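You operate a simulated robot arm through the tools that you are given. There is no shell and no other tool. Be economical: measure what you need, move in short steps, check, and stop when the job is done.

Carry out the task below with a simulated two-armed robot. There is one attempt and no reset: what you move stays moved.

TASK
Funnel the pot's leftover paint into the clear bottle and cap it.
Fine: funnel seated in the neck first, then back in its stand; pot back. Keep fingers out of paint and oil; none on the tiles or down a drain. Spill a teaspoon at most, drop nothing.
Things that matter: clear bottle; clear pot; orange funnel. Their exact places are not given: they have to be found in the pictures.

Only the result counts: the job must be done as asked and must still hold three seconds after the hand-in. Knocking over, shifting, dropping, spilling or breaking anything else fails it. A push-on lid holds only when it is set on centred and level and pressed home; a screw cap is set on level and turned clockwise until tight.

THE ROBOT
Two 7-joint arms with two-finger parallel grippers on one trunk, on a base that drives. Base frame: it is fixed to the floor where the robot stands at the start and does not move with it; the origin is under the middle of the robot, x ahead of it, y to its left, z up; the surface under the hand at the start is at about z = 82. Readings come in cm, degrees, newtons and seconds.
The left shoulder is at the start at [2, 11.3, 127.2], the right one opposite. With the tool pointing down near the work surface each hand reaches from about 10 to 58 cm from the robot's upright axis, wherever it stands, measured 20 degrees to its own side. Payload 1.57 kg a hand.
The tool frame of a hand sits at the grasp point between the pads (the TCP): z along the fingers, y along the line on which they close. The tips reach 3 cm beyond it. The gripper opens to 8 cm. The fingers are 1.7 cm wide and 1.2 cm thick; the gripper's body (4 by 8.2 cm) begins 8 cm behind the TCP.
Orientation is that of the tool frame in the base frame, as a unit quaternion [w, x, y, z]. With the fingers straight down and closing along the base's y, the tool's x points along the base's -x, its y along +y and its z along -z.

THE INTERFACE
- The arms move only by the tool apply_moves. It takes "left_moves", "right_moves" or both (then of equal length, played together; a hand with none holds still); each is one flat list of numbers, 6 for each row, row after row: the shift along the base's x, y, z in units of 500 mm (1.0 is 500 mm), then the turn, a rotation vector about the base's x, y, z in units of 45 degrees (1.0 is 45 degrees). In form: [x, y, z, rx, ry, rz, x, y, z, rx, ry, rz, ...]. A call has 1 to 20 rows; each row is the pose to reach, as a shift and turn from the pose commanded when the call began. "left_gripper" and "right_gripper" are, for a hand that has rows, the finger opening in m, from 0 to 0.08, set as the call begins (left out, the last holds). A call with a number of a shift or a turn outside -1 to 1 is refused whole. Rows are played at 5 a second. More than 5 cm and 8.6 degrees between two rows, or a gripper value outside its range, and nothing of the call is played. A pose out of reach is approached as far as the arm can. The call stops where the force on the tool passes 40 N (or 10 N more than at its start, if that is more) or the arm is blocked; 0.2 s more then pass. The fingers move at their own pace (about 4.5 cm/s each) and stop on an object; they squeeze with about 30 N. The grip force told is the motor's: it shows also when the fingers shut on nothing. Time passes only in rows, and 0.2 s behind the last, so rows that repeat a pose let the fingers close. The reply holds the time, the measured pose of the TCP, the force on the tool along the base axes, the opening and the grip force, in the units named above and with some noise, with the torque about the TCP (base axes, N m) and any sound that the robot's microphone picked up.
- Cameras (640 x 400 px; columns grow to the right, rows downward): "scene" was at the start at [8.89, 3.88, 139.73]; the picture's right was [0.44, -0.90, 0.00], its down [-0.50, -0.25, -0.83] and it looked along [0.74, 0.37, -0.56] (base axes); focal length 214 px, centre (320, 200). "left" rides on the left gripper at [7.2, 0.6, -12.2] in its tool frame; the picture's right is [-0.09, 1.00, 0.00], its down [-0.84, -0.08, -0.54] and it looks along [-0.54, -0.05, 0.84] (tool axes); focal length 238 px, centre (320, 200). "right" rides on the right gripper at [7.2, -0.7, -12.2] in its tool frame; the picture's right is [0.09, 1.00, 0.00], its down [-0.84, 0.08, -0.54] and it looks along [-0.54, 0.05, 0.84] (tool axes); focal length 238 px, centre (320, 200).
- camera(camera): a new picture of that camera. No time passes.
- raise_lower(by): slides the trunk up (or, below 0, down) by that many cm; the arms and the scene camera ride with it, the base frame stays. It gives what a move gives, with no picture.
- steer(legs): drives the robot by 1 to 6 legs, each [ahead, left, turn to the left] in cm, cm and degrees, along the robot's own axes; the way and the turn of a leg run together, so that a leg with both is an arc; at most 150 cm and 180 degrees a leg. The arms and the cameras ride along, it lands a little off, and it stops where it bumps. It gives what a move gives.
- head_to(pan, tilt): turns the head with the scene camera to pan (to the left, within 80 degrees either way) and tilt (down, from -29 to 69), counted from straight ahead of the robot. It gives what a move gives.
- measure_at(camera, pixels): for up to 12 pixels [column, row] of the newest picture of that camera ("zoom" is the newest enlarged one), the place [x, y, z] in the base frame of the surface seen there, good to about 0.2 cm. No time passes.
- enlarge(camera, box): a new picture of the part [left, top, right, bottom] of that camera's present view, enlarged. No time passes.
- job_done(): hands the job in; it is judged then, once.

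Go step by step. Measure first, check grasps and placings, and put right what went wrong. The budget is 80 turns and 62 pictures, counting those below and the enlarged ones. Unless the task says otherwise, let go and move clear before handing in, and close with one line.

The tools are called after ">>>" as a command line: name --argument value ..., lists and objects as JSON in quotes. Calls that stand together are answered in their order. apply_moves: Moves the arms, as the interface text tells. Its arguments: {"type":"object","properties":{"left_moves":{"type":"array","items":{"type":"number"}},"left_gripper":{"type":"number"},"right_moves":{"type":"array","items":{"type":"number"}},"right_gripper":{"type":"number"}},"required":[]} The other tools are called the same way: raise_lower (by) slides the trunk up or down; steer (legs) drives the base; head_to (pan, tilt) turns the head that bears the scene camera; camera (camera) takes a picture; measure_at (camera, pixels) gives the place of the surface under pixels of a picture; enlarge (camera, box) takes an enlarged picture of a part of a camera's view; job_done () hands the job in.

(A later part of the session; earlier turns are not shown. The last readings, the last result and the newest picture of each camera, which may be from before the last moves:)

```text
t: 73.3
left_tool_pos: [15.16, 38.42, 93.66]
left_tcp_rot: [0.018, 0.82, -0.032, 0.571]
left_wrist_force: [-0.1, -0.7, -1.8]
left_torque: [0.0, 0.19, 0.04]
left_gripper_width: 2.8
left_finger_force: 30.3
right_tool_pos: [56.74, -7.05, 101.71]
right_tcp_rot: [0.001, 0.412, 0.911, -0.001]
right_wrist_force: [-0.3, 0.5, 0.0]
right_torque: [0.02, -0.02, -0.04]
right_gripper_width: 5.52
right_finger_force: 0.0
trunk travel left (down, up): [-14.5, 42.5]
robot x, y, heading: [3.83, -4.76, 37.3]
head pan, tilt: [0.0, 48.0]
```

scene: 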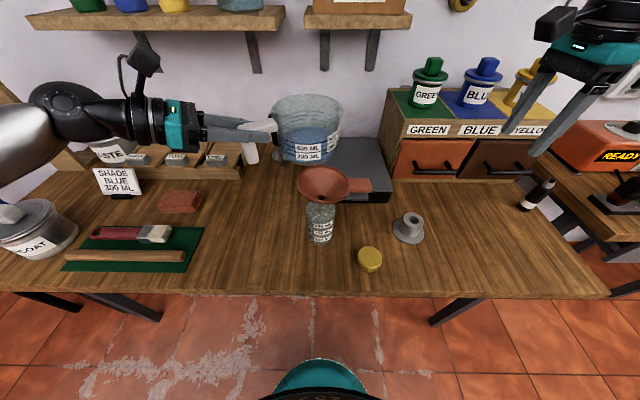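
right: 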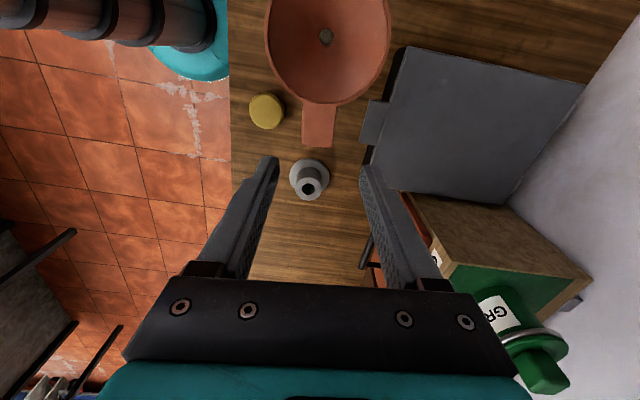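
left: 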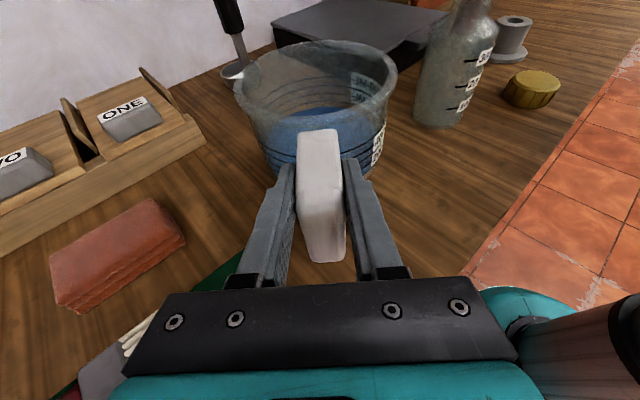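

>>> apply_moves --left_moves '[0.001, -0.002, -0.03, 0, 0, 0, 0.002, -0.003, -0.06, 0, 0, 0, 0.002, -0.003, -0.08, 0, 0, 0, 0.002, -0.003, -0.09, 0, 0, 0, 0.002, -0.003, -0.096, 0, 0, 0, 0.002, -0.003, -0.099, 0, 0, 0]'

```text
t: 74.7
left_tool_pos: [15.38, 38.34, 88.89]
left_tcp_rot: [0.017, 0.819, -0.031, 0.573]
left_wrist_force: [-1.9, 0.9, 6.8]
left_torque: [-0.41, -0.3, -0.05]
left_gripper_width: 2.8
left_finger_force: 30.0
right_tool_pos: [56.71, -7.09, 101.76]
right_tcp_rot: [0.001, 0.411, 0.911, 0.0]
right_wrist_force: [0.6, -0.2, 0.4]
right_torque: [0.04, -0.03, -0.02]
right_gripper_width: 5.47
right_finger_force: 0.1
trunk travel left (down, up): [-14.5, 42.5]
robot x, y, heading: [3.58, -4.54, 37.4]
head pan, tilt: [0.0, 48.0]
```

The pot is on the table with light contact. I'll open and back out along the fingers.

>>> apply_moves --left_moves '[0, 0, 0, 0, 0, 0, 0, 0, 0, 0, 0, 0, 0, 0, 0, 0, 0, 0, 0, 0, 0, 0, 0, 0, -0.036, 0.0025, 0.013, 0, 0, 0, -0.072, 0.005, 0.026, 0, 0, 0, -0.108, 0.0075, 0.039, 0, 0, 0, -0.15, 0.01, 0.053, 0, 0, 0]' --left_gripper 0.055

>>> camera --camera "left"

```text
t: 76.5
left_tool_pos: [7.87, 38.52, 91.47]
left_tcp_rot: [0.017, 0.82, -0.032, 0.571]
left_wrist_force: [0.2, 0.4, 0.7]
left_torque: [0.03, 0.01, 0.02]
left_gripper_width: 5.51
left_finger_force: 0.0
right_tool_pos: [56.79, -7.16, 101.87]
right_tcp_rot: [0.001, 0.411, 0.911, -0.001]
right_wrist_force: [-1.0, -0.1, 0.0]
right_torque: [-0.01, 0.01, -0.02]
right_gripper_width: 5.47
right_finger_force: 0.0
trunk travel left (down, up): [-14.5, 42.5]
robot x, y, heading: [3.57, -4.91, 37.5]
head pan, tilt: [0.0, 48.0]
```

```text
10 pictures are left
```

left: 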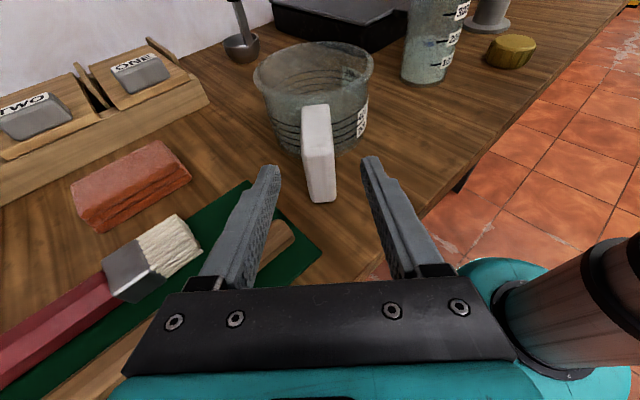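

The pot is back where it was and empty. I'll raise the trunk, which lifts the left hand clear, then bring the right hand back above the funnel tab.

>>> raise_lower --by 18

>>> apply_moves --right_moves '[-0.05, 0.07, 0, 0, 0, 0, -0.1, 0.14, 0, 0, 0, 0, -0.15, 0.21, 0, 0, 0, 0, -0.2, 0.28, 0, 0, 0, 0, -0.25, 0.35, 0, 0, 0, 0, -0.3, 0.418, 0, 0, 0, 0, -0.3, 0.418, -0.08, 0, 0, 0, -0.3, 0.418, -0.12, 0, 0, 0]' --right_gripper 0.055

>>> camera --camera "right"

```text
t: 78.5
left_tool_pos: [7.89, 38.66, 109.39]
left_tcp_rot: [0.017, 0.82, -0.031, 0.571]
left_wrist_force: [0.7, 0.3, 0.4]
left_torque: [0.0, 0.0, 0.04]
left_gripper_width: 5.5
left_finger_force: 0.1
right_tool_pos: [56.8, -7.07, 119.81]
right_tcp_rot: [0.001, 0.411, 0.912, 0.0]
right_wrist_force: [-0.4, 0.0, -0.9]
right_torque: [0.01, -0.02, 0.01]
right_gripper_width: 5.51
right_finger_force: 0.0
trunk travel left (down, up): [-32.5, 24.5]
robot x, y, heading: [3.1, -4.65, 37.4]
head pan, tilt: [0.0, 48.0]
```

```text
t: 80.3
left_tool_pos: [7.88, 38.44, 109.48]
left_tcp_rot: [0.017, 0.82, -0.031, 0.571]
left_wrist_force: [-0.2, 0.1, 0.1]
left_torque: [-0.03, 0.0, -0.01]
left_gripper_width: 5.51
left_finger_force: 0.0
right_tool_pos: [41.78, 13.86, 113.64]
right_tcp_rot: [0.001, 0.411, 0.911, -0.001]
right_wrist_force: [0.2, -0.4, -0.3]
right_torque: [-0.02, 0.0, 0.0]
right_gripper_width: 5.51
right_finger_force: 0.0
trunk travel left (down, up): [-32.5, 24.5]
robot x, y, heading: [3.67, -5.03, 37.4]
head pan, tilt: [0.0, 48.0]
```

```text
9 pictures are left
```

right: 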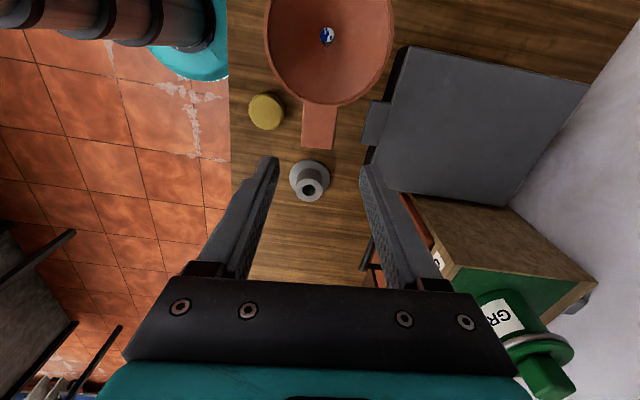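

The funnel has not moved, and blue paint shows below its hole. I'll descend to the same grip height and close.

>>> measure_at --camera "right" --pixels '[[266, 111], [249, 111], [284, 111], [266, 95], [266, 127], [309, 188], [320, 188], [298, 188], [309, 196], [309, 178]]'

>>> apply_moves --right_moves '[0, 0, -0.07, 0, 0, 0, 0, 0, -0.14, 0, 0, 0, 0, 0, -0.2, 0, 0, 0, 0, 0, -0.25, 0, 0, 0, 0, 0, -0.271, 0, 0, 0]'

>>> apply_moves --right_moves '[0, 0, 0, 0, 0, 0, 0, 0, 0, 0, 0, 0, 0, 0, 0, 0, 0, 0, 0, 0, 0, 0, 0, 0]' --right_gripper 0.0

>>> apply_moves --right_moves '[0, 0, 0.008, 0, 0, 0, 0, 0, 0.02, 0, 0, 0, 0, 0, 0.035, 0, 0, 0, 0, 0, 0.055, 0, 0, 0, 0, 0, 0.075, 0, 0, 0, 0, 0, 0.1, 0, 0, 0, 0, 0, 0.13, 0, 0, 0, 0, 0, 0.16, 0, 0, 0, 0, 0, 0.16, 0, 0, 0, 0, 0, 0.16, 0, 0, 0, 0, 0, 0.16, 0, 0, 0, 0, 0, 0.16, 0, 0, 0]'

```text
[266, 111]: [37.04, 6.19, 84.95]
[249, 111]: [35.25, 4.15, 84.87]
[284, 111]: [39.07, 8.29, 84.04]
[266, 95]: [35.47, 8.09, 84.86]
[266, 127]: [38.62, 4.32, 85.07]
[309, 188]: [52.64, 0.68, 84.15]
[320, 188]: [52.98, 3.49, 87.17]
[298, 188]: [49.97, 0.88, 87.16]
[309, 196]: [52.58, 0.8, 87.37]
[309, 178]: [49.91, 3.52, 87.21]
```

```text
t: 81.5
left_tool_pos: [7.91, 38.55, 109.42]
left_tcp_rot: [0.017, 0.82, -0.031, 0.572]
left_wrist_force: [-0.4, 0.0, 0.1]
left_torque: [0.03, 0.03, -0.02]
left_gripper_width: 5.51
left_finger_force: 0.1
right_tool_pos: [41.71, 13.92, 100.25]
right_tcp_rot: [0.0, 0.411, 0.911, 0.0]
right_wrist_force: [0.4, -0.6, -0.4]
right_torque: [0.02, -0.03, 0.01]
right_gripper_width: 5.51
right_finger_force: 0.1
trunk travel left (down, up): [-32.5, 24.5]
robot x, y, heading: [3.82, -4.66, 37.4]
head pan, tilt: [0.0, 48.0]
```

```text
t: 82.5
left_tool_pos: [7.9, 38.59, 109.46]
left_tcp_rot: [0.018, 0.82, -0.032, 0.571]
left_wrist_force: [-0.4, 0.8, 0.4]
left_torque: [0.0, 0.03, 0.02]
left_gripper_width: 5.49
left_finger_force: 0.0
right_tool_pos: [41.77, 13.79, 100.07]
right_tcp_rot: [0.001, 0.411, 0.912, -0.001]
right_wrist_force: [0.1, -1.1, 1.0]
right_torque: [-0.03, -0.03, 0.01]
right_gripper_width: 3.52
right_finger_force: 30.4
trunk travel left (down, up): [-32.5, 24.5]
robot x, y, heading: [3.82, -4.79, 37.2]
head pan, tilt: [0.0, 48.0]
```

```text
t: 85.1
left_tool_pos: [7.91, 38.57, 109.45]
left_tcp_rot: [0.019, 0.82, -0.033, 0.572]
left_wrist_force: [0.2, 0.7, -0.1]
left_torque: [0.02, 0.01, 0.0]
left_gripper_width: 5.52
left_finger_force: 0.1
right_tool_pos: [41.85, 13.77, 108.11]
right_tcp_rot: [0.001, 0.411, 0.912, -0.001]
right_wrist_force: [-0.4, 0.0, 0.0]
right_torque: [-0.05, -0.05, -0.01]
right_gripper_width: 3.54
right_finger_force: 30.0
trunk travel left (down, up): [-32.5, 24.5]
robot x, y, heading: [3.31, -4.75, 37.4]
head pan, tilt: [0.0, 48.0]
```

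The funnel is lifted, with its tip about 3.5 cm above the neck, and it has drained for about a second. I'll carry it over the stand and check the spout alignment.

>>> apply_moves --right_moves '[0.037, -0.045, 0, 0, 0, 0, 0.074, -0.09, 0, 0, 0, 0, 0.111, -0.135, 0, 0, 0, 0, 0.148, -0.18, 0, 0, 0, 0, 0.185, -0.226, 0, 0, 0, 0, 0.222, -0.272, -0.02, 0, 0, 0, 0.259, -0.318, -0.06, 0, 0, 0, 0.297, -0.362, -0.1, 0, 0, 0, 0.297, -0.362, -0.18, 0, 0, 0, 0.297, -0.362, -0.24, 0, 0, 0]'

>>> enlarge --camera "scene" --box '[365, 175, 465, 260]'

```text
t: 87.3
left_tool_pos: [7.87, 38.49, 109.4]
left_tcp_rot: [0.018, 0.82, -0.032, 0.571]
left_wrist_force: [-1.3, 0.2, 0.2]
left_torque: [0.0, 0.02, 0.01]
left_gripper_width: 5.51
left_finger_force: 0.1
right_tool_pos: [56.7, -4.31, 96.16]
right_tcp_rot: [0.001, 0.411, 0.912, 0.0]
right_wrist_force: [-0.2, 0.0, -0.3]
right_torque: [-0.02, 0.01, -0.01]
right_gripper_width: 3.52
right_finger_force: 29.9
trunk travel left (down, up): [-32.5, 24.5]
robot x, y, heading: [3.93, -4.38, 37.1]
head pan, tilt: [0.0, 48.0]
```

```text
4.71 times, centred on (415, 218) of scene
```

zoom: 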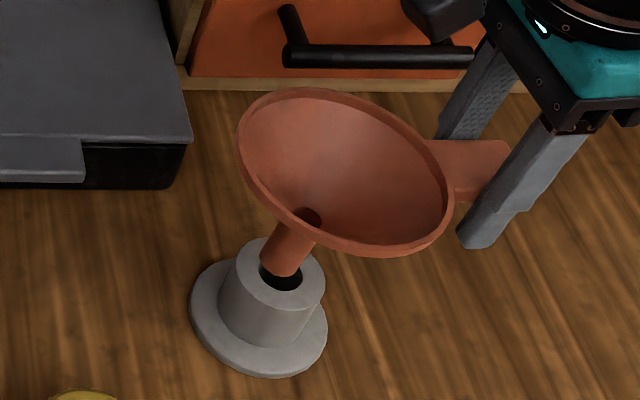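

>>> measure_at --camera "zoom" --pixels '[[279, 272], [263, 262], [298, 268], [281, 265], [237, 278], [324, 285], [281, 241], [279, 309], [270, 285], [297, 285]]'

```text
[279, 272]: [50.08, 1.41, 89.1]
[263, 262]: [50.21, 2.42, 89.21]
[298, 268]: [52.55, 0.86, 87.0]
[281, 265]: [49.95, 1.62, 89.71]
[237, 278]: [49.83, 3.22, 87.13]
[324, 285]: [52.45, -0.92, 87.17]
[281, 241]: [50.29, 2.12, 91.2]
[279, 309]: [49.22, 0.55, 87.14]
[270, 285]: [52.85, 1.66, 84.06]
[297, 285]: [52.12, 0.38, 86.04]
```

The spout tip is about 0.4 cm short of the hole centre in x. I'll correct that and lower gently.

>>> apply_moves --right_moves '[0.0084, 0.0006, 0, 0, 0, 0, 0.0084, 0.0006, -0.012, 0, 0, 0, 0.0084, 0.0006, -0.024, 0, 0, 0, 0.0084, 0.0006, -0.036, 0, 0, 0, 0.0084, 0.0006, -0.048, 0, 0, 0]'

```text
t: 88.5
left_tool_pos: [7.89, 38.56, 109.54]
left_tcp_rot: [0.018, 0.82, -0.032, 0.572]
left_wrist_force: [-0.1, -0.2, -0.3]
left_torque: [0.02, 0.02, -0.01]
left_gripper_width: 5.5
left_finger_force: 0.0
right_tool_pos: [57.12, -4.31, 93.94]
right_tcp_rot: [0.001, 0.412, 0.911, 0.001]
right_wrist_force: [4.3, -6.0, 13.3]
right_torque: [0.61, 0.49, 0.01]
right_gripper_width: 3.55
right_finger_force: 29.9
trunk travel left (down, up): [-32.5, 24.5]
robot x, y, heading: [3.64, -4.67, 37.4]
head pan, tilt: [0.0, 48.0]
```

>>> enlarge --camera "scene" --box '[375, 195, 445, 255]'

```text
6.67 times, centred on (410, 225) of scene
```

zoom: 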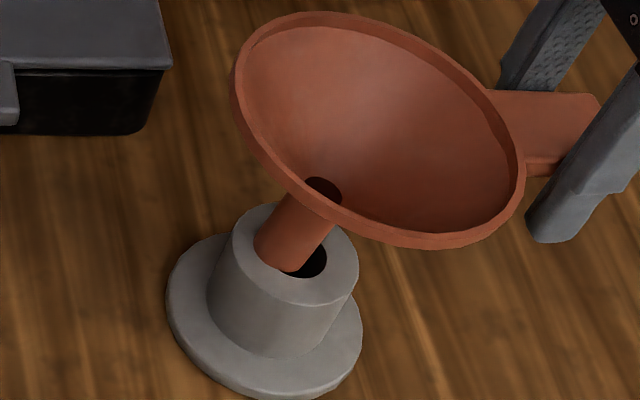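

The tip caught the left edge of the hole. I'll lift 0.8 cm, shift about 0.5 cm to the right, and lower again.

>>> apply_moves --right_moves '[0, 0, 0.016, 0, 0, 0, 0.0062, -0.008, 0.016, 0, 0, 0, 0.0062, -0.008, 0.008, 0, 0, 0, 0.0062, -0.008, 0, 0, 0, 0, 0.0062, -0.008, -0.008, 0, 0, 0]'

```text
t: 89.7
left_tool_pos: [7.88, 38.58, 109.44]
left_tcp_rot: [0.017, 0.82, -0.031, 0.571]
left_wrist_force: [-0.6, 0.1, 0.0]
left_torque: [0.02, -0.06, 0.03]
left_gripper_width: 5.49
left_finger_force: 0.1
right_tool_pos: [57.23, -4.74, 93.43]
right_tcp_rot: [0.001, 0.412, 0.911, -0.001]
right_wrist_force: [0.3, 0.5, -0.4]
right_torque: [0.0, -0.03, 0.01]
right_gripper_width: 3.54
right_finger_force: 30.0
trunk travel left (down, up): [-32.5, 24.5]
robot x, y, heading: [3.74, -4.72, 37.2]
head pan, tilt: [0.0, 48.0]
```

There is no contact force at z=93.4, so the tip is in the hole. I'll continue down to the seat.

>>> apply_moves --right_moves '[0, 0, -0.012, 0, 0, 0, 0, 0, -0.024, 0, 0, 0, 0, 0, -0.036, 0, 0, 0, 0, 0, -0.044, 0, 0, 0]'

```text
t: 90.7
left_tool_pos: [7.89, 38.51, 109.48]
left_tcp_rot: [0.018, 0.82, -0.032, 0.571]
left_wrist_force: [-0.1, -0.3, 0.6]
left_torque: [0.01, -0.02, 0.0]
left_gripper_width: 5.53
left_finger_force: 0.1
right_tool_pos: [57.29, -4.68, 91.26]
right_tcp_rot: [-0.001, 0.411, 0.912, 0.0]
right_wrist_force: [0.0, -0.2, -0.3]
right_torque: [0.0, -0.04, -0.03]
right_gripper_width: 3.54
right_finger_force: 30.2
trunk travel left (down, up): [-32.5, 24.5]
robot x, y, heading: [3.49, -4.69, 36.8]
head pan, tilt: [0.0, 48.0]
```

>>> apply_moves --right_moves '[0, 0, -0.004, 0, 0, 0, 0, 0, -0.008, 0, 0, 0]'

```text
t: 91.3
left_tool_pos: [7.82, 38.59, 109.44]
left_tcp_rot: [0.018, 0.82, -0.032, 0.571]
left_wrist_force: [0.2, 0.1, 0.0]
left_torque: [0.01, 0.03, 0.01]
left_gripper_width: 5.49
left_finger_force: 0.1
right_tool_pos: [57.36, -4.65, 90.77]
right_tcp_rot: [0.0, 0.412, 0.911, -0.001]
right_wrist_force: [-0.3, -0.7, 0.3]
right_torque: [-0.01, 0.02, 0.01]
right_gripper_width: 3.51
right_finger_force: 30.5
trunk travel left (down, up): [-32.5, 24.5]
robot x, y, heading: [3.68, -4.88, 37.2]
head pan, tilt: [0.0, 48.0]
```

>>> apply_moves --right_moves '[0, 0, -0.004, 0, 0, 0, 0, 0, -0.008, 0, 0, 0]'

```text
t: 91.9
left_tool_pos: [7.88, 38.52, 109.53]
left_tcp_rot: [0.018, 0.82, -0.033, 0.572]
left_wrist_force: [-0.8, 0.2, 0.6]
left_torque: [-0.02, -0.02, -0.06]
left_gripper_width: 5.5
left_finger_force: 0.1
right_tool_pos: [57.35, -4.53, 90.6]
right_tcp_rot: [0.001, 0.411, 0.912, 0.002]
right_wrist_force: [1.2, -2.1, 9.4]
right_torque: [0.22, 0.22, -0.02]
right_gripper_width: 3.5
right_finger_force: 30.0
trunk travel left (down, up): [-32.5, 24.5]
robot x, y, heading: [3.77, -4.8, 37.2]
head pan, tilt: [0.0, 48.0]
```

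The funnel is seated in its stand, with 9 N of contact. I'll relieve it slightly, release, and rise.

>>> apply_moves --right_moves '[0, 0, 0.003, 0, 0, 0]'

>>> apply_moves --right_moves '[0, 0, 0, 0, 0, 0, 0, 0, 0, 0, 0, 0, 0, 0, 0, 0, 0, 0, 0, 0, 0.02, 0, 0, 0, 0, 0, 0.06, 0, 0, 0, 0, 0, 0.12, 0, 0, 0, 0, 0, 0.2, 0, 0, 0, 0, 0, 0.28, 0, 0, 0]' --right_gripper 0.06

>>> camera --camera "scene"

```text
t: 92.3
left_tool_pos: [7.78, 38.47, 109.46]
left_tcp_rot: [0.018, 0.82, -0.032, 0.571]
left_wrist_force: [0.4, -1.2, 0.1]
left_torque: [0.06, -0.01, 0.0]
left_gripper_width: 5.51
left_finger_force: 0.0
right_tool_pos: [57.24, -4.68, 90.55]
right_tcp_rot: [0.001, 0.412, 0.911, 0.0]
right_wrist_force: [2.1, -0.2, 2.9]
right_torque: [-0.08, -0.08, -0.09]
right_gripper_width: 3.53
right_finger_force: 30.0
trunk travel left (down, up): [-32.5, 24.5]
robot x, y, heading: [3.73, -4.57, 37.3]
head pan, tilt: [0.0, 48.0]
```

```text
t: 94.1
left_tool_pos: [7.89, 38.5, 109.51]
left_tcp_rot: [0.018, 0.82, -0.032, 0.571]
left_wrist_force: [0.3, 0.7, -0.7]
left_torque: [0.02, -0.01, -0.02]
left_gripper_width: 5.52
left_finger_force: 0.1
right_tool_pos: [57.25, -4.43, 104.76]
right_tcp_rot: [0.001, 0.411, 0.912, 0.0]
right_wrist_force: [-0.9, 0.1, 0.2]
right_torque: [0.0, 0.01, 0.03]
right_gripper_width: 6.03
right_finger_force: 0.1
trunk travel left (down, up): [-32.5, 24.5]
robot x, y, heading: [3.96, -4.81, 36.9]
head pan, tilt: [0.0, 48.0]
```

```text
6 pictures are left
```

scene: 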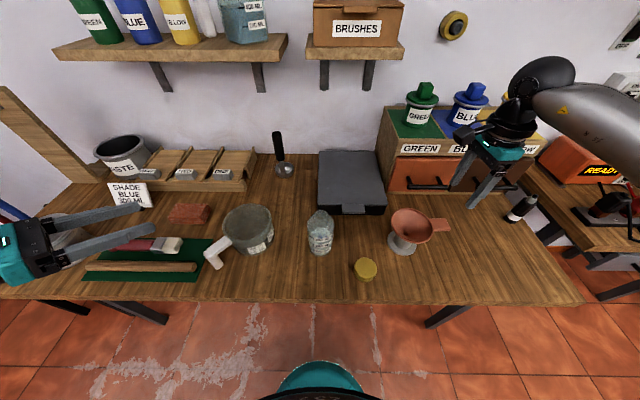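

Funnel in its stand, pot back, bottle upright with no spill visible. Now the cap at (37.05, 6.2, top 84.95). I'll bring the right hand over it, turning counter-clockwise so there is room for a clockwise stroke.

>>> apply_moves --right_moves '[-0.033, 0.018, 0.02, 0, 0, 0.15, -0.067, 0.036, 0.02, 0, 0, 0.3, -0.1, 0.053, 0.02, 0, 0, 0.45, -0.133, 0.071, 0.02, 0, 0, 0.6, -0.167, 0.089, 0.02, 0, 0, 0.75, -0.2, 0.107, 0.02, 0, 0, 0.9]' --right_gripper 0.07

>>> apply_moves --right_moves '[-0.034, 0.018, 0, 0, 0, 0.15, -0.068, 0.036, 0, 0, 0, 0.3, -0.102, 0.053, 0, 0, 0, 0.45, -0.136, 0.071, 0, 0, 0, 0.6, -0.17, 0.089, 0, 0, 0, 0.75, -0.204, 0.107, 0, 0, 0, 0.9]'

>>> apply_moves --right_moves '[0, 0, 0, 0, 0, 0.15, 0, 0, 0, 0, 0, 0.3, 0, 0, 0, 0, 0, 0.45, 0, 0, 0, 0, 0, 0.6, 0, 0, 0, 0, 0, 0.75, 0, 0, 0, 0, 0, 0.89]'

>>> measure_at --camera "scene" --pixels '[[365, 268], [365, 260], [365, 275], [355, 268], [375, 268], [321, 213], [321, 221], [313, 216], [328, 216], [320, 240]]'

```text
t: 95.5
left_tool_pos: [7.89, 38.6, 109.46]
left_tcp_rot: [0.018, 0.82, -0.033, 0.571]
left_wrist_force: [-0.7, 0.4, -0.3]
left_torque: [0.02, -0.02, -0.02]
left_gripper_width: 5.48
left_finger_force: 0.1
right_tool_pos: [47.22, 0.73, 105.6]
right_tcp_rot: [0.0, 0.07, 0.998, 0.0]
right_wrist_force: [0.7, 0.3, 0.2]
right_torque: [0.0, -0.01, -0.01]
right_gripper_width: 7.0
right_finger_force: 0.1
trunk travel left (down, up): [-32.5, 24.5]
robot x, y, heading: [3.73, -4.64, 37.4]
head pan, tilt: [0.0, 48.0]
```

```text
t: 96.9
left_tool_pos: [7.73, 38.51, 109.5]
left_tcp_rot: [0.018, 0.82, -0.032, 0.571]
left_wrist_force: [0.1, -0.4, -0.2]
left_torque: [0.01, 0.0, 0.0]
left_gripper_width: 5.48
left_finger_force: 0.1
right_tool_pos: [37.23, 6.13, 105.51]
right_tcp_rot: [0.0, -0.279, 0.96, 0.0]
right_wrist_force: [-0.1, 0.1, -0.3]
right_torque: [-0.03, -0.07, -0.06]
right_gripper_width: 6.99
right_finger_force: 0.0
trunk travel left (down, up): [-32.5, 24.5]
robot x, y, heading: [3.43, -4.74, 37.4]
head pan, tilt: [0.0, 48.0]
```

```text
t: 98.3
left_tool_pos: [7.87, 38.55, 109.5]
left_tcp_rot: [0.018, 0.82, -0.032, 0.572]
left_wrist_force: [0.0, 0.5, 0.3]
left_torque: [0.0, -0.05, 0.0]
left_gripper_width: 5.53
left_finger_force: 0.0
right_tool_pos: [37.15, 6.02, 105.62]
right_tcp_rot: [0.0, -0.592, 0.806, 0.0]
right_wrist_force: [0.3, -0.2, 1.0]
right_torque: [0.0, 0.0, 0.01]
right_gripper_width: 7.02
right_finger_force: 0.1
trunk travel left (down, up): [-32.5, 24.5]
robot x, y, heading: [3.67, -4.78, 37.4]
head pan, tilt: [0.0, 48.0]
```

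```text
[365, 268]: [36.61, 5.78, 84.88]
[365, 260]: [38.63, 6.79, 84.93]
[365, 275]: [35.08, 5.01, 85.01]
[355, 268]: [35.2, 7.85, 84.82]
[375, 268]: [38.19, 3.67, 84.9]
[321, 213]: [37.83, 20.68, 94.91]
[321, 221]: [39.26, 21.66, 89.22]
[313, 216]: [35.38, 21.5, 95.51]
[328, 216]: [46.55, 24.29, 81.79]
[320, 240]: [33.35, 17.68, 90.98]
```

The cap centre is about (36.9, 6.0), directly below the hand. I'll descend to z≈86.0 and close.

>>> apply_moves --right_moves '[-0.002, 0, -0.08, 0, 0, 0, -0.002, 0, -0.16, 0, 0, 0, -0.002, 0, -0.24, 0, 0, 0, -0.002, 0, -0.31, 0, 0, 0, -0.002, 0, -0.36, 0, 0, 0, -0.002, 0, -0.391, 0, 0, 0]'

>>> apply_moves --right_moves '[0, 0, 0, 0, 0, 0, 0, 0, 0, 0, 0, 0, 0, 0, 0, 0, 0, 0, 0, 0, 0, 0, 0, 0]' --right_gripper 0.0

>>> apply_moves --right_moves '[0, 0, 0.03, 0, 0, 0, 0, 0, 0.08, 0, 0, 0, 0, 0, 0.14, 0, 0, 0, 0, 0, 0.2, 0, 0, 0, 0, 0, 0.26, 0, 0, 0, 0, 0, 0.32, 0, 0, 0, 0, 0, 0.36, 0, 0, 0]'

```text
t: 99.7
left_tool_pos: [7.89, 38.6, 109.49]
left_tcp_rot: [0.018, 0.82, -0.032, 0.571]
left_wrist_force: [-0.3, 1.3, 0.2]
left_torque: [0.02, 0.0, 0.02]
left_gripper_width: 5.5
left_finger_force: 0.2
right_tool_pos: [36.99, 6.09, 85.93]
right_tcp_rot: [0.001, -0.591, 0.806, 0.0]
right_wrist_force: [0.0, -0.9, -0.4]
right_torque: [-0.01, -0.04, 0.02]
right_gripper_width: 6.98
right_finger_force: 0.1
trunk travel left (down, up): [-32.5, 24.5]
robot x, y, heading: [3.46, -4.65, 37.2]
head pan, tilt: [0.0, 48.0]
```

```text
t: 100.7
left_tool_pos: [7.89, 38.55, 109.5]
left_tcp_rot: [0.019, 0.82, -0.033, 0.571]
left_wrist_force: [-0.3, -0.1, 0.0]
left_torque: [0.02, -0.04, -0.02]
left_gripper_width: 5.49
left_finger_force: 0.1
right_tool_pos: [36.87, 6.11, 86.02]
right_tcp_rot: [0.001, -0.591, 0.806, 0.0]
right_wrist_force: [0.1, -0.5, 0.2]
right_torque: [0.01, -0.02, 0.03]
right_gripper_width: 5.66
right_finger_force: 29.8
trunk travel left (down, up): [-32.5, 24.5]
robot x, y, heading: [3.44, -4.64, 37.3]
head pan, tilt: [0.0, 48.0]
```

```text
t: 102.3
left_tool_pos: [7.92, 38.54, 109.53]
left_tcp_rot: [0.018, 0.82, -0.032, 0.572]
left_wrist_force: [0.4, -0.5, 0.4]
left_torque: [-0.03, 0.02, -0.02]
left_gripper_width: 5.48
left_finger_force: 0.0
right_tool_pos: [37.0, 5.9, 104.05]
right_tcp_rot: [0.0, -0.591, 0.807, 0.0]
right_wrist_force: [-1.1, -0.2, -1.2]
right_torque: [-0.02, 0.01, 0.04]
right_gripper_width: 5.63
right_finger_force: 29.7
trunk travel left (down, up): [-32.5, 24.5]
robot x, y, heading: [3.94, -4.47, 37.4]
head pan, tilt: [0.0, 48.0]
```

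The cap is gripped (5.65 cm) and lifted. I'll carry it above the neck at (36.25, 19.7), lower it to just above the rim, and look.

>>> apply_moves --right_moves '[-0.002, 0.05, 0, 0, 0, 0, -0.005, 0.1, 0, 0, 0, 0, -0.008, 0.15, 0, 0, 0, 0, -0.011, 0.2, 0, 0, 0, 0, -0.013, 0.24, 0, 0, 0, 0, -0.014, 0.275, 0, 0, 0, 0, -0.014, 0.275, -0.03, 0, 0, 0, -0.014, 0.275, -0.05, 0, 0, 0]'

>>> enlarge --camera "scene" --box '[295, 190, 345, 240]'

```text
t: 104.1
left_tool_pos: [7.92, 38.58, 109.45]
left_tcp_rot: [0.017, 0.82, -0.032, 0.572]
left_wrist_force: [0.4, -0.4, 0.1]
left_torque: [-0.01, 0.0, 0.02]
left_gripper_width: 5.49
left_finger_force: 0.0
right_tool_pos: [36.37, 19.69, 101.47]
right_tcp_rot: [0.001, -0.59, 0.807, 0.0]
right_wrist_force: [0.5, 0.4, 0.0]
right_torque: [-0.03, 0.06, -0.01]
right_gripper_width: 5.64
right_finger_force: 29.6
trunk travel left (down, up): [-32.5, 24.5]
robot x, y, heading: [3.6, -4.79, 37.2]
head pan, tilt: [0.0, 48.0]
```

```text
8.00 times, centred on (320, 215) of scene
```

zoom: 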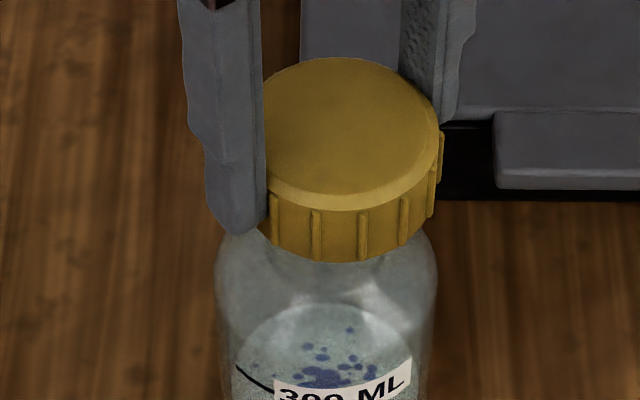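

>>> measure_at --camera "zoom" --pixels '[[350, 62], [352, 190], [435, 130], [275, 160], [350, 125], [350, 258], [362, 235], [412, 220], [272, 215], [300, 180], [420, 165]]'

```text
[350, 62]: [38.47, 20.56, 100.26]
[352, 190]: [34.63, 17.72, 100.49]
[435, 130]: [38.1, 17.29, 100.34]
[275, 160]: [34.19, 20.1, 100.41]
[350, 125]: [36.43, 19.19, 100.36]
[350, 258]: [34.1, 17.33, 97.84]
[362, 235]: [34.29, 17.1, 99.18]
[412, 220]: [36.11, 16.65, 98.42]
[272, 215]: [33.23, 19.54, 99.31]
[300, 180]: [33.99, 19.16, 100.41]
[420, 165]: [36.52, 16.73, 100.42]
```

The cap centre is about 0.6 cm right of the bottle axis (cap column 349 against bottle 326). I'll shift by (-0.26, +0.58) and check again before lowering.

>>> apply_moves --right_moves '[-0.0052, 0.0116, 0, 0, 0, 0, -0.0052, 0.0116, -0.004, 0, 0, 0]'

>>> enlarge --camera "scene" --box '[295, 190, 345, 240]'

```text
t: 104.7
left_tool_pos: [7.9, 38.64, 109.47]
left_tcp_rot: [0.018, 0.82, -0.032, 0.571]
left_wrist_force: [-0.5, 0.5, 0.1]
left_torque: [0.01, -0.02, 0.02]
left_gripper_width: 5.5
left_finger_force: 0.1
right_tool_pos: [36.11, 20.31, 101.21]
right_tcp_rot: [0.001, -0.591, 0.807, 0.0]
right_wrist_force: [0.4, 0.2, 0.0]
right_torque: [0.02, 0.02, 0.04]
right_gripper_width: 5.65
right_finger_force: 29.9
trunk travel left (down, up): [-32.5, 24.5]
robot x, y, heading: [3.53, -5.03, 37.1]
head pan, tilt: [0.0, 48.0]
```

```text
8.00 times, centred on (320, 215) of scene
```

zoom: 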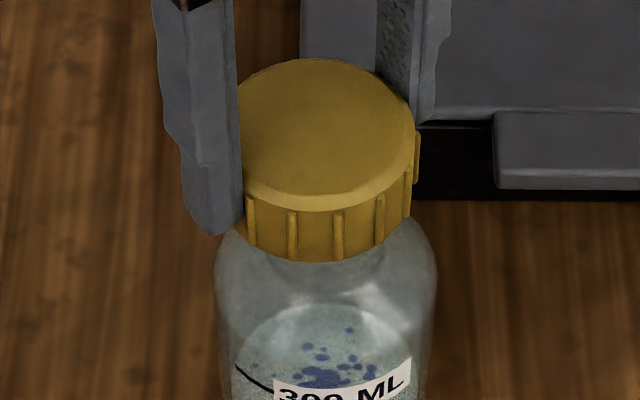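

>>> measure_at --camera "zoom" --pixels '[[326, 64], [328, 190], [326, 205], [338, 235], [326, 256], [326, 125], [245, 150], [412, 140], [330, 390], [300, 395], [390, 370]]'

```text
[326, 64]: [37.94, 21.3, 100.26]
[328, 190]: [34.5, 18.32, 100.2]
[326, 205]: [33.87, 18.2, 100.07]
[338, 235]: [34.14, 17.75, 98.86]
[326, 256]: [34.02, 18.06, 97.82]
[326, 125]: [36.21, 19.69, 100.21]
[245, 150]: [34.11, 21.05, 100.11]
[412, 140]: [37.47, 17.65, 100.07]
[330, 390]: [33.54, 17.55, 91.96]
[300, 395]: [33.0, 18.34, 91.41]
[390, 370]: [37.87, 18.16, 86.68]
```

Laterally it is aligned (both at column 326), but the cap is about 0.25 cm short in depth. I'll nudge it forward and lower gently.

>>> apply_moves --right_moves '[0.004, 0.003, 0, 0, 0, 0, 0.004, 0.003, -0.008, 0, 0, 0, 0.004, 0.003, -0.016, 0, 0, 0, 0.004, 0.003, -0.024, 0, 0, 0]'

```text
t: 105.7
left_tool_pos: [7.89, 38.51, 109.48]
left_tcp_rot: [0.018, 0.82, -0.033, 0.571]
left_wrist_force: [-0.8, -0.4, 0.1]
left_torque: [0.02, -0.01, -0.03]
left_gripper_width: 5.49
left_finger_force: 0.1
right_tool_pos: [36.17, 20.55, 100.24]
right_tcp_rot: [0.003, -0.591, 0.806, 0.002]
right_wrist_force: [-0.5, -1.3, 24.5]
right_torque: [-0.52, 0.01, -0.12]
right_gripper_width: 5.69
right_finger_force: 29.7
trunk travel left (down, up): [-32.5, 24.5]
robot x, y, heading: [3.08, -4.43, 37.1]
head pan, tilt: [0.0, 48.0]
```

There is contact at z≈100.2. The torque puts it on the −y side of the cap, which suggests a slight offset. I'll lift, shift −y 0.3, and try again.

>>> apply_moves --right_moves '[0, 0, 0.016, 0, 0, 0, 0, -0.006, 0.016, 0, 0, 0, 0, -0.006, 0.008, 0, 0, 0, 0, -0.006, 0.002, 0, 0, 0, 0, -0.006, -0.002, 0, 0, 0]'

```text
t: 106.9
left_tool_pos: [7.86, 38.56, 109.42]
left_tcp_rot: [0.017, 0.82, -0.031, 0.571]
left_wrist_force: [0.5, -0.5, 0.2]
left_torque: [0.01, 0.02, 0.0]
left_gripper_width: 5.51
left_finger_force: 0.0
right_tool_pos: [36.31, 20.37, 99.86]
right_tcp_rot: [-0.001, -0.59, 0.807, 0.0]
right_wrist_force: [0.4, -0.6, 0.4]
right_torque: [-0.02, -0.01, -0.01]
right_gripper_width: 5.63
right_finger_force: 30.4
trunk travel left (down, up): [-32.5, 24.5]
robot x, y, heading: [3.61, -4.47, 37.1]
head pan, tilt: [0.0, 48.0]
```

There is no force at z=99.86 now, so it is past the rim. I'll keep lowering.

>>> apply_moves --right_moves '[0, 0, -0.006, 0, 0, 0, 0, 0, -0.012, 0, 0, 0, 0, 0, -0.018, 0, 0, 0]'

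```text
t: 107.7
left_tool_pos: [7.95, 38.49, 109.49]
left_tcp_rot: [0.018, 0.82, -0.032, 0.571]
left_wrist_force: [-1.0, 0.2, 0.1]
left_torque: [0.01, 0.02, -0.02]
left_gripper_width: 5.52
left_finger_force: 0.0
right_tool_pos: [36.2, 20.32, 99.07]
right_tcp_rot: [0.001, -0.592, 0.806, 0.001]
right_wrist_force: [-0.2, -1.7, 1.2]
right_torque: [-0.03, -0.01, 0.01]
right_gripper_width: 5.65
right_finger_force: 30.2
trunk travel left (down, up): [-32.5, 24.5]
robot x, y, heading: [3.63, -4.81, 37.2]
head pan, tilt: [0.0, 48.0]
```

>>> apply_moves --right_moves '[0, 0, -0.005, 0, 0, 0, 0, 0, -0.01, 0, 0, 0, 0, 0, -0.014, 0, 0, 0]'

```text
t: 108.5
left_tool_pos: [7.83, 38.51, 109.47]
left_tcp_rot: [0.018, 0.82, -0.032, 0.571]
left_wrist_force: [0.3, 0.8, 0.0]
left_torque: [-0.02, 0.02, 0.01]
left_gripper_width: 5.49
left_finger_force: 0.2
right_tool_pos: [36.31, 20.23, 98.62]
right_tcp_rot: [0.002, -0.592, 0.806, 0.002]
right_wrist_force: [0.2, -1.1, 13.1]
right_torque: [0.27, -0.16, -0.01]
right_gripper_width: 5.64
right_finger_force: 29.6
trunk travel left (down, up): [-32.5, 24.5]
robot x, y, heading: [3.57, -4.72, 37.5]
head pan, tilt: [0.0, 48.0]
```

The cap sits over the neck with 13 N of contact. I'll turn clockwise with light pressure, compensating for the roughly 0.5 cm off-centre grip so that it turns about the neck axis.

>>> apply_moves --right_moves '[0.0014, -0.0005, 0, 0, 0, -0.1778, 0.0026, -0.0013, -0.001, 0, 0, -0.3556, 0.0038, -0.0021, -0.001, 0, 0, -0.5333, 0.0048, -0.0032, -0.002, 0, 0, -0.7111, 0.0056, -0.0043, -0.002, 0, 0, -0.8889]'

```text
t: 109.7
left_tool_pos: [7.76, 38.48, 109.59]
left_tcp_rot: [0.018, 0.82, -0.032, 0.571]
left_wrist_force: [0.2, -0.2, -0.1]
left_torque: [-0.01, -0.01, 0.01]
left_gripper_width: 5.52
left_finger_force: 0.0
right_tool_pos: [36.27, 19.91, 98.33]
right_tcp_rot: [0.0, -0.278, 0.961, 0.001]
right_wrist_force: [-2.9, -2.0, 22.9]
right_torque: [0.01, -0.19, 0.02]
right_gripper_width: 5.65
right_finger_force: 29.3
trunk travel left (down, up): [-32.5, 24.5]
robot x, y, heading: [3.42, -4.51, 37.0]
head pan, tilt: [0.0, 48.0]
```

>>> apply_moves --right_moves '[0.0007, -0.0013, 0, 0, 0, -0.1778, 0.0012, -0.0026, 0, 0, 0, -0.3556, 0.0015, -0.0041, 0, 0, 0, -0.5333, 0.0016, -0.0055, 0, 0, 0, -0.7111, 0.0015, -0.007, 0, 0, 0, -0.8889]'

>>> enlarge --camera "scene" --box '[280, 180, 360, 260]'

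```text
t: 110.9
left_tool_pos: [7.67, 38.53, 109.45]
left_tcp_rot: [0.017, 0.82, -0.032, 0.572]
left_wrist_force: [-0.2, 0.1, -0.4]
left_torque: [0.0, 0.01, -0.03]
left_gripper_width: 5.49
left_finger_force: 0.0
right_tool_pos: [36.45, 19.73, 98.51]
right_tcp_rot: [0.0, 0.067, 0.998, 0.002]
right_wrist_force: [-5.6, 4.2, 20.1]
right_torque: [0.19, 0.4, 0.0]
right_gripper_width: 5.63
right_finger_force: 29.9
trunk travel left (down, up): [-32.5, 24.5]
robot x, y, heading: [3.68, -4.41, 37.1]
head pan, tilt: [0.0, 48.0]
```

```text
5.00 times, centred on (320, 220) of scene
```

zoom: 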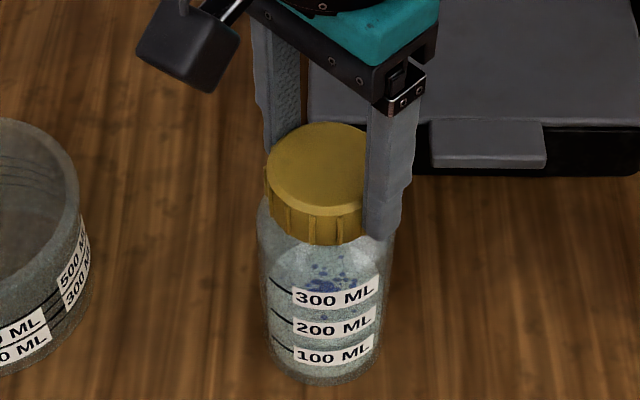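

The labels haven't turned, so the bottle stays still while the cap turns. I'll continue the clockwise stroke, easing the small side load.

>>> apply_moves --right_moves '[-0.0027, 0.0004, 0, 0, 0, -0.1778, -0.0032, -0.001, 0, 0, 0, -0.3556, -0.0038, -0.0023, 0, 0, 0, -0.5333, -0.0047, -0.0034, 0, 0, 0, -0.7111, -0.0057, -0.0045, 0, 0, 0, -0.8889]'

```text
t: 112.1
left_tool_pos: [7.84, 38.57, 109.5]
left_tcp_rot: [0.018, 0.821, -0.032, 0.57]
left_wrist_force: [0.5, 0.3, -0.1]
left_torque: [0.01, -0.01, -0.01]
left_gripper_width: 5.49
left_finger_force: 0.0
right_tool_pos: [36.37, 19.43, 98.25]
right_tcp_rot: [0.001, 0.406, 0.914, 0.0]
right_wrist_force: [1.0, 6.3, 9.2]
right_torque: [0.62, -0.12, 0.01]
right_gripper_width: 5.63
right_finger_force: 29.9
trunk travel left (down, up): [-32.5, 24.5]
robot x, y, heading: [3.63, -4.98, 37.1]
head pan, tilt: [0.0, 48.0]
5 turns are left
```

The force eased to 9 N while z dropped to 98.25, so the cap is threading down. With 5 turns left I'll batch: finish the stroke, release, rise, turn back, re-centre, and re-grip.

>>> apply_moves --right_moves '[-0.0009, 0.0002, -0.001, 0, 0, -0.163, -0.0018, 0.0004, -0.002, 0, 0, -0.326, -0.0027, 0.0007, -0.003, 0, 0, -0.489, -0.0035, 0.0009, -0.003, 0, 0, -0.652, -0.0044, 0.0012, -0.003, 0, 0, -0.815, -0.0044, 0.0012, -0.003, 0, 0, -0.978]'

>>> apply_moves --right_moves '[0, 0, 0, 0, 0, 0, 0, 0, 0, 0, 0, 0, 0, 0, 0, 0, 0, 0, 0, 0, 0, 0, 0, 0, 0, 0, 0.04, 0, 0, 0, 0.0008, 0.0046, 0.1, 0, 0, 0]' --right_gripper 0.075

>>> apply_moves --right_moves '[0, 0, 0, 0, 0, 0.154, 0, 0, 0, 0, 0, 0.308, 0, 0, 0, 0, 0, 0.461, 0, 0, 0, 0, 0, 0.615, 0, 0, 0, 0, 0, 0.769, 0, 0, 0, 0, 0, 0.922]'

>>> apply_moves --right_moves '[0, 0, 0, 0, 0, 0.154, 0, 0, 0, 0, 0, 0.308, 0, 0, 0, 0, 0, 0.461, 0, 0, 0, 0, 0, 0.615, 0, 0, 0, 0, 0, 0.769, 0, 0, 0, 0, 0, 0.922]'

>>> apply_moves --right_moves '[0, 0, 0, 0, 0, 0.154, 0, 0, 0, 0, 0, 0.308, 0, 0, 0, 0, 0, 0.461, 0, 0, 0, 0, 0, 0.615, 0, 0, 0, 0, 0, 0.769, 0, 0, 0, 0, 0, 0.922]'

>>> apply_moves --right_moves '[0, 0, 0, 0, 0, 0.154, 0, 0, 0, 0, 0, 0.308, 0, 0, 0, 0, 0, 0.461, 0, 0, 0, 0, 0, 0.615, 0, 0, 0, 0, 0, 0.769, 0, 0, 0, 0, 0, 0.9]'

>>> camera --camera "scene"

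```text
t: 113.5
left_tool_pos: [8.02, 38.57, 109.42]
left_tcp_rot: [0.017, 0.82, -0.032, 0.572]
left_wrist_force: [-0.3, 0.0, -0.2]
left_torque: [0.01, 0.02, -0.02]
left_gripper_width: 5.52
left_finger_force: 0.1
right_tool_pos: [36.02, 19.4, 98.21]
right_tcp_rot: [0.0, 0.718, 0.696, -0.001]
right_wrist_force: [1.1, -0.7, 15.2]
right_torque: [-0.67, 0.02, 0.0]
right_gripper_width: 5.63
right_finger_force: 30.1
trunk travel left (down, up): [-32.5, 24.5]
robot x, y, heading: [3.44, -4.69, 37.3]
head pan, tilt: [0.0, 48.0]
```

```text
t: 114.9
left_tool_pos: [7.88, 38.49, 109.45]
left_tcp_rot: [0.018, 0.82, -0.032, 0.572]
left_wrist_force: [-0.8, 0.0, 0.2]
left_torque: [0.02, -0.01, -0.02]
left_gripper_width: 5.51
left_finger_force: 0.0
right_tool_pos: [36.04, 19.76, 103.21]
right_tcp_rot: [0.0, 0.716, 0.698, -0.001]
right_wrist_force: [0.0, -0.2, 0.2]
right_torque: [-0.01, 0.01, 0.02]
right_gripper_width: 7.52
right_finger_force: 0.1
trunk travel left (down, up): [-32.5, 24.5]
robot x, y, heading: [3.41, -4.6, 37.1]
head pan, tilt: [0.0, 48.0]
```

```text
t: 116.3
left_tool_pos: [7.98, 38.64, 109.5]
left_tcp_rot: [0.017, 0.82, -0.031, 0.571]
left_wrist_force: [0.2, 0.2, -0.3]
left_torque: [-0.04, -0.01, 0.02]
left_gripper_width: 5.5
left_finger_force: 0.1
right_tool_pos: [36.16, 19.74, 103.17]
right_tcp_rot: [0.0, 0.422, 0.906, -0.001]
right_wrist_force: [0.4, -0.1, 0.5]
right_torque: [0.01, -0.01, 0.03]
right_gripper_width: 7.49
right_finger_force: 0.1
trunk travel left (down, up): [-32.5, 24.5]
robot x, y, heading: [3.44, -4.82, 37.3]
head pan, tilt: [0.0, 48.0]
```

```text
t: 117.7
left_tool_pos: [7.89, 38.46, 109.42]
left_tcp_rot: [0.017, 0.82, -0.032, 0.572]
left_wrist_force: [-0.6, 0.2, 0.6]
left_torque: [0.04, -0.01, 0.01]
left_gripper_width: 5.5
left_finger_force: 0.0
right_tool_pos: [36.07, 19.75, 103.17]
right_tcp_rot: [0.001, 0.073, 0.997, 0.0]
right_wrist_force: [0.4, 0.4, 0.1]
right_torque: [-0.02, 0.03, 0.01]
right_gripper_width: 7.52
right_finger_force: 0.1
trunk travel left (down, up): [-32.5, 24.5]
robot x, y, heading: [3.64, -4.4, 37.3]
head pan, tilt: [0.0, 48.0]
```

```text
t: 119.1
left_tool_pos: [7.76, 38.5, 109.51]
left_tcp_rot: [0.017, 0.82, -0.032, 0.571]
left_wrist_force: [-0.9, -0.1, -1.4]
left_torque: [0.0, -0.01, -0.02]
left_gripper_width: 5.5
left_finger_force: 0.1
right_tool_pos: [36.16, 19.5, 103.14]
right_tcp_rot: [0.0, -0.285, 0.959, 0.001]
right_wrist_force: [-0.1, 0.1, 0.4]
right_torque: [-0.01, -0.01, 0.01]
right_gripper_width: 7.5
right_finger_force: 0.1
trunk travel left (down, up): [-32.5, 24.5]
robot x, y, heading: [3.6, -4.96, 37.3]
head pan, tilt: [0.0, 48.0]
```

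```text
t: 120.5
left_tool_pos: [7.98, 38.48, 109.49]
left_tcp_rot: [0.018, 0.82, -0.032, 0.571]
left_wrist_force: [-0.6, 0.0, -0.2]
left_torque: [0.01, 0.02, 0.03]
left_gripper_width: 5.48
left_finger_force: 0.1
right_tool_pos: [36.15, 19.71, 103.26]
right_tcp_rot: [0.0, -0.6, 0.8, -0.001]
right_wrist_force: [-0.5, 0.1, 0.2]
right_torque: [-0.02, 0.02, 0.0]
right_gripper_width: 7.5
right_finger_force: 0.1
trunk travel left (down, up): [-32.5, 24.5]
robot x, y, heading: [3.53, -4.41, 37.2]
head pan, tilt: [0.0, 48.0]
```

```text
2 pictures are left
4 turns are left
```

scene: 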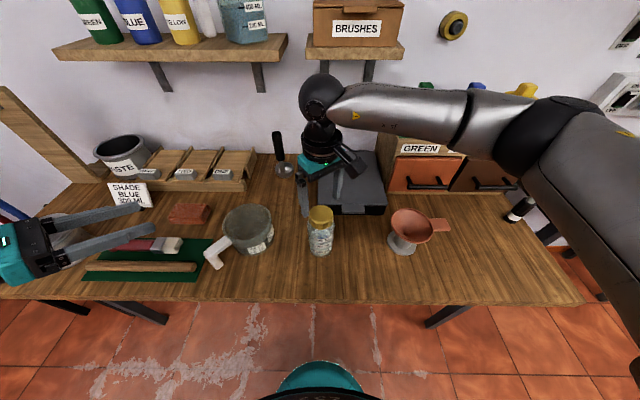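

The cap sits level on the bottle and everything else is in place. I'll re-grip it, turn a further ~165° clockwise with light downward pressure, and then press it home.

>>> apply_moves --right_moves '[0, 0, -0.05, 0, 0, 0, 0, 0, -0.09, 0, 0, 0, 0, 0, -0.101, 0, 0, 0]'

>>> apply_moves --right_moves '[0, 0, 0, 0, 0, 0, 0, 0, 0, 0, 0, 0, 0, 0, 0, 0, 0, 0, 0, 0, 0, 0, 0, 0]' --right_gripper 0.0

>>> apply_moves --right_moves '[0, 0, -0.001, 0, 0, -0.163, 0, 0, -0.002, 0, 0, -0.326, 0, 0, -0.003, 0, 0, -0.489, 0, 0, -0.004, 0, 0, -0.652, 0, 0, -0.004, 0, 0, -0.815, 0, 0, -0.004, 0, 0, -0.978]'

>>> apply_moves --right_moves '[0, 0, 0, 0, 0, -0.163, 0, 0, -0.001, 0, 0, -0.326, 0, 0, -0.002, 0, 0, -0.489, 0, 0, -0.002, 0, 0, -0.652, 0, 0, -0.003, 0, 0, -0.815, 0, 0, -0.003, 0, 0, -0.978]'

>>> apply_moves --right_moves '[0, 0, 0, 0, 0, -0.163, 0, 0, -0.001, 0, 0, -0.326, 0, 0, -0.001, 0, 0, -0.489, 0, 0, -0.002, 0, 0, -0.652, 0, 0, -0.002, 0, 0, -0.815, 0, 0, -0.002, 0, 0, -0.978]'

>>> apply_moves --right_moves '[0, 0, 0, 0, 0, -0.163, 0, 0, 0, 0, 0, -0.326, 0, 0, 0, 0, 0, -0.489, 0, 0, 0, 0, 0, -0.652]'

>>> apply_moves --right_moves '[0, 0, -0.004, 0, 0, 0, 0, 0, -0.008, 0, 0, 0, 0, 0, 0, 0, 0, 0]'

```text
t: 121.3
left_tool_pos: [7.92, 38.59, 109.47]
left_tcp_rot: [0.018, 0.82, -0.032, 0.571]
left_wrist_force: [-0.3, -0.1, 0.5]
left_torque: [0.0, 0.02, -0.01]
left_gripper_width: 5.51
left_finger_force: 0.1
right_tool_pos: [36.16, 19.76, 98.06]
right_tcp_rot: [0.0, -0.598, 0.801, 0.001]
right_wrist_force: [0.3, 0.5, 0.0]
right_torque: [0.0, 0.0, -0.01]
right_gripper_width: 7.52
right_finger_force: 0.0
trunk travel left (down, up): [-32.5, 24.5]
robot x, y, heading: [3.85, -4.81, 37.1]
head pan, tilt: [0.0, 48.0]
```

```text
t: 122.3
left_tool_pos: [7.77, 38.61, 109.41]
left_tcp_rot: [0.017, 0.821, -0.032, 0.57]
left_wrist_force: [0.0, 0.4, -0.6]
left_torque: [0.01, 0.0, -0.06]
left_gripper_width: 5.48
left_finger_force: 0.1
right_tool_pos: [36.21, 19.69, 98.08]
right_tcp_rot: [0.0, -0.598, 0.802, 0.0]
right_wrist_force: [0.2, 0.0, 0.2]
right_torque: [0.03, -0.01, -0.01]
right_gripper_width: 5.66
right_finger_force: 30.5
trunk travel left (down, up): [-32.5, 24.5]
robot x, y, heading: [3.48, -4.59, 37.1]
head pan, tilt: [0.0, 48.0]
```

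```text
t: 123.7
left_tool_pos: [7.76, 38.42, 109.56]
left_tcp_rot: [0.017, 0.82, -0.032, 0.571]
left_wrist_force: [-0.2, 0.1, -0.6]
left_torque: [0.0, 0.01, -0.02]
left_gripper_width: 5.51
left_finger_force: 0.0
right_tool_pos: [36.16, 19.77, 98.03]
right_tcp_rot: [0.001, -0.253, 0.967, 0.001]
right_wrist_force: [-0.1, -1.7, 8.4]
right_torque: [-0.17, 0.06, 0.19]
right_gripper_width: 5.66
right_finger_force: 30.1
trunk travel left (down, up): [-32.5, 24.5]
robot x, y, heading: [3.5, -4.37, 37.4]
head pan, tilt: [0.0, 48.0]
```

```text
t: 125.1
left_tool_pos: [7.91, 38.5, 109.42]
left_tcp_rot: [0.017, 0.82, -0.032, 0.571]
left_wrist_force: [0.3, 0.1, -0.1]
left_torque: [-0.01, -0.01, 0.02]
left_gripper_width: 5.5
left_finger_force: 0.0
right_tool_pos: [36.2, 19.74, 97.93]
right_tcp_rot: [0.001, 0.128, 0.992, 0.0]
right_wrist_force: [0.4, 0.4, 10.2]
right_torque: [-0.04, -0.02, 0.27]
right_gripper_width: 5.61
right_finger_force: 30.0
trunk travel left (down, up): [-32.5, 24.5]
robot x, y, heading: [3.76, -4.87, 37.4]
head pan, tilt: [0.0, 48.0]
```

```text
t: 126.5
left_tool_pos: [7.88, 38.52, 109.48]
left_tcp_rot: [0.018, 0.82, -0.033, 0.571]
left_wrist_force: [0.5, 0.2, 0.4]
left_torque: [-0.02, 0.0, 0.04]
left_gripper_width: 5.48
left_finger_force: 0.0
right_tool_pos: [36.14, 19.69, 97.82]
right_tcp_rot: [0.002, 0.49, 0.871, 0.0]
right_wrist_force: [0.4, -0.5, 17.1]
right_torque: [-0.06, 0.01, 0.39]
right_gripper_width: 5.59
right_finger_force: 30.1
trunk travel left (down, up): [-32.5, 24.5]
robot x, y, heading: [3.32, -4.77, 37.3]
head pan, tilt: [0.0, 48.0]
```

```text
t: 127.5
left_tool_pos: [7.92, 38.53, 109.51]
left_tcp_rot: [0.017, 0.82, -0.031, 0.571]
left_wrist_force: [0.7, 0.4, -0.1]
left_torque: [0.01, 0.02, 0.02]
left_gripper_width: 5.5
left_finger_force: 0.0
right_tool_pos: [36.02, 19.75, 97.67]
right_tcp_rot: [0.0, 0.695, 0.719, 0.001]
right_wrist_force: [-0.7, 0.3, 13.7]
right_torque: [0.08, 0.05, 0.31]
right_gripper_width: 5.59
right_finger_force: 30.0
trunk travel left (down, up): [-32.5, 24.5]
robot x, y, heading: [3.51, -4.75, 37.1]
head pan, tilt: [0.0, 48.0]
```

```text
t: 128.3
left_tool_pos: [7.87, 38.59, 109.4]
left_tcp_rot: [0.017, 0.82, -0.032, 0.571]
left_wrist_force: [0.4, -0.2, 0.5]
left_torque: [0.0, -0.02, 0.02]
left_gripper_width: 5.52
left_finger_force: 0.1
right_tool_pos: [36.07, 19.75, 97.68]
right_tcp_rot: [0.001, 0.695, 0.719, 0.0]
right_wrist_force: [-0.6, 2.3, 9.9]
right_torque: [0.73, -0.18, 0.03]
right_gripper_width: 5.59
right_finger_force: 30.1
trunk travel left (down, up): [-32.5, 24.5]
robot x, y, heading: [3.36, -4.99, 37.2]
head pan, tilt: [0.0, 48.0]
3 turns are left
```

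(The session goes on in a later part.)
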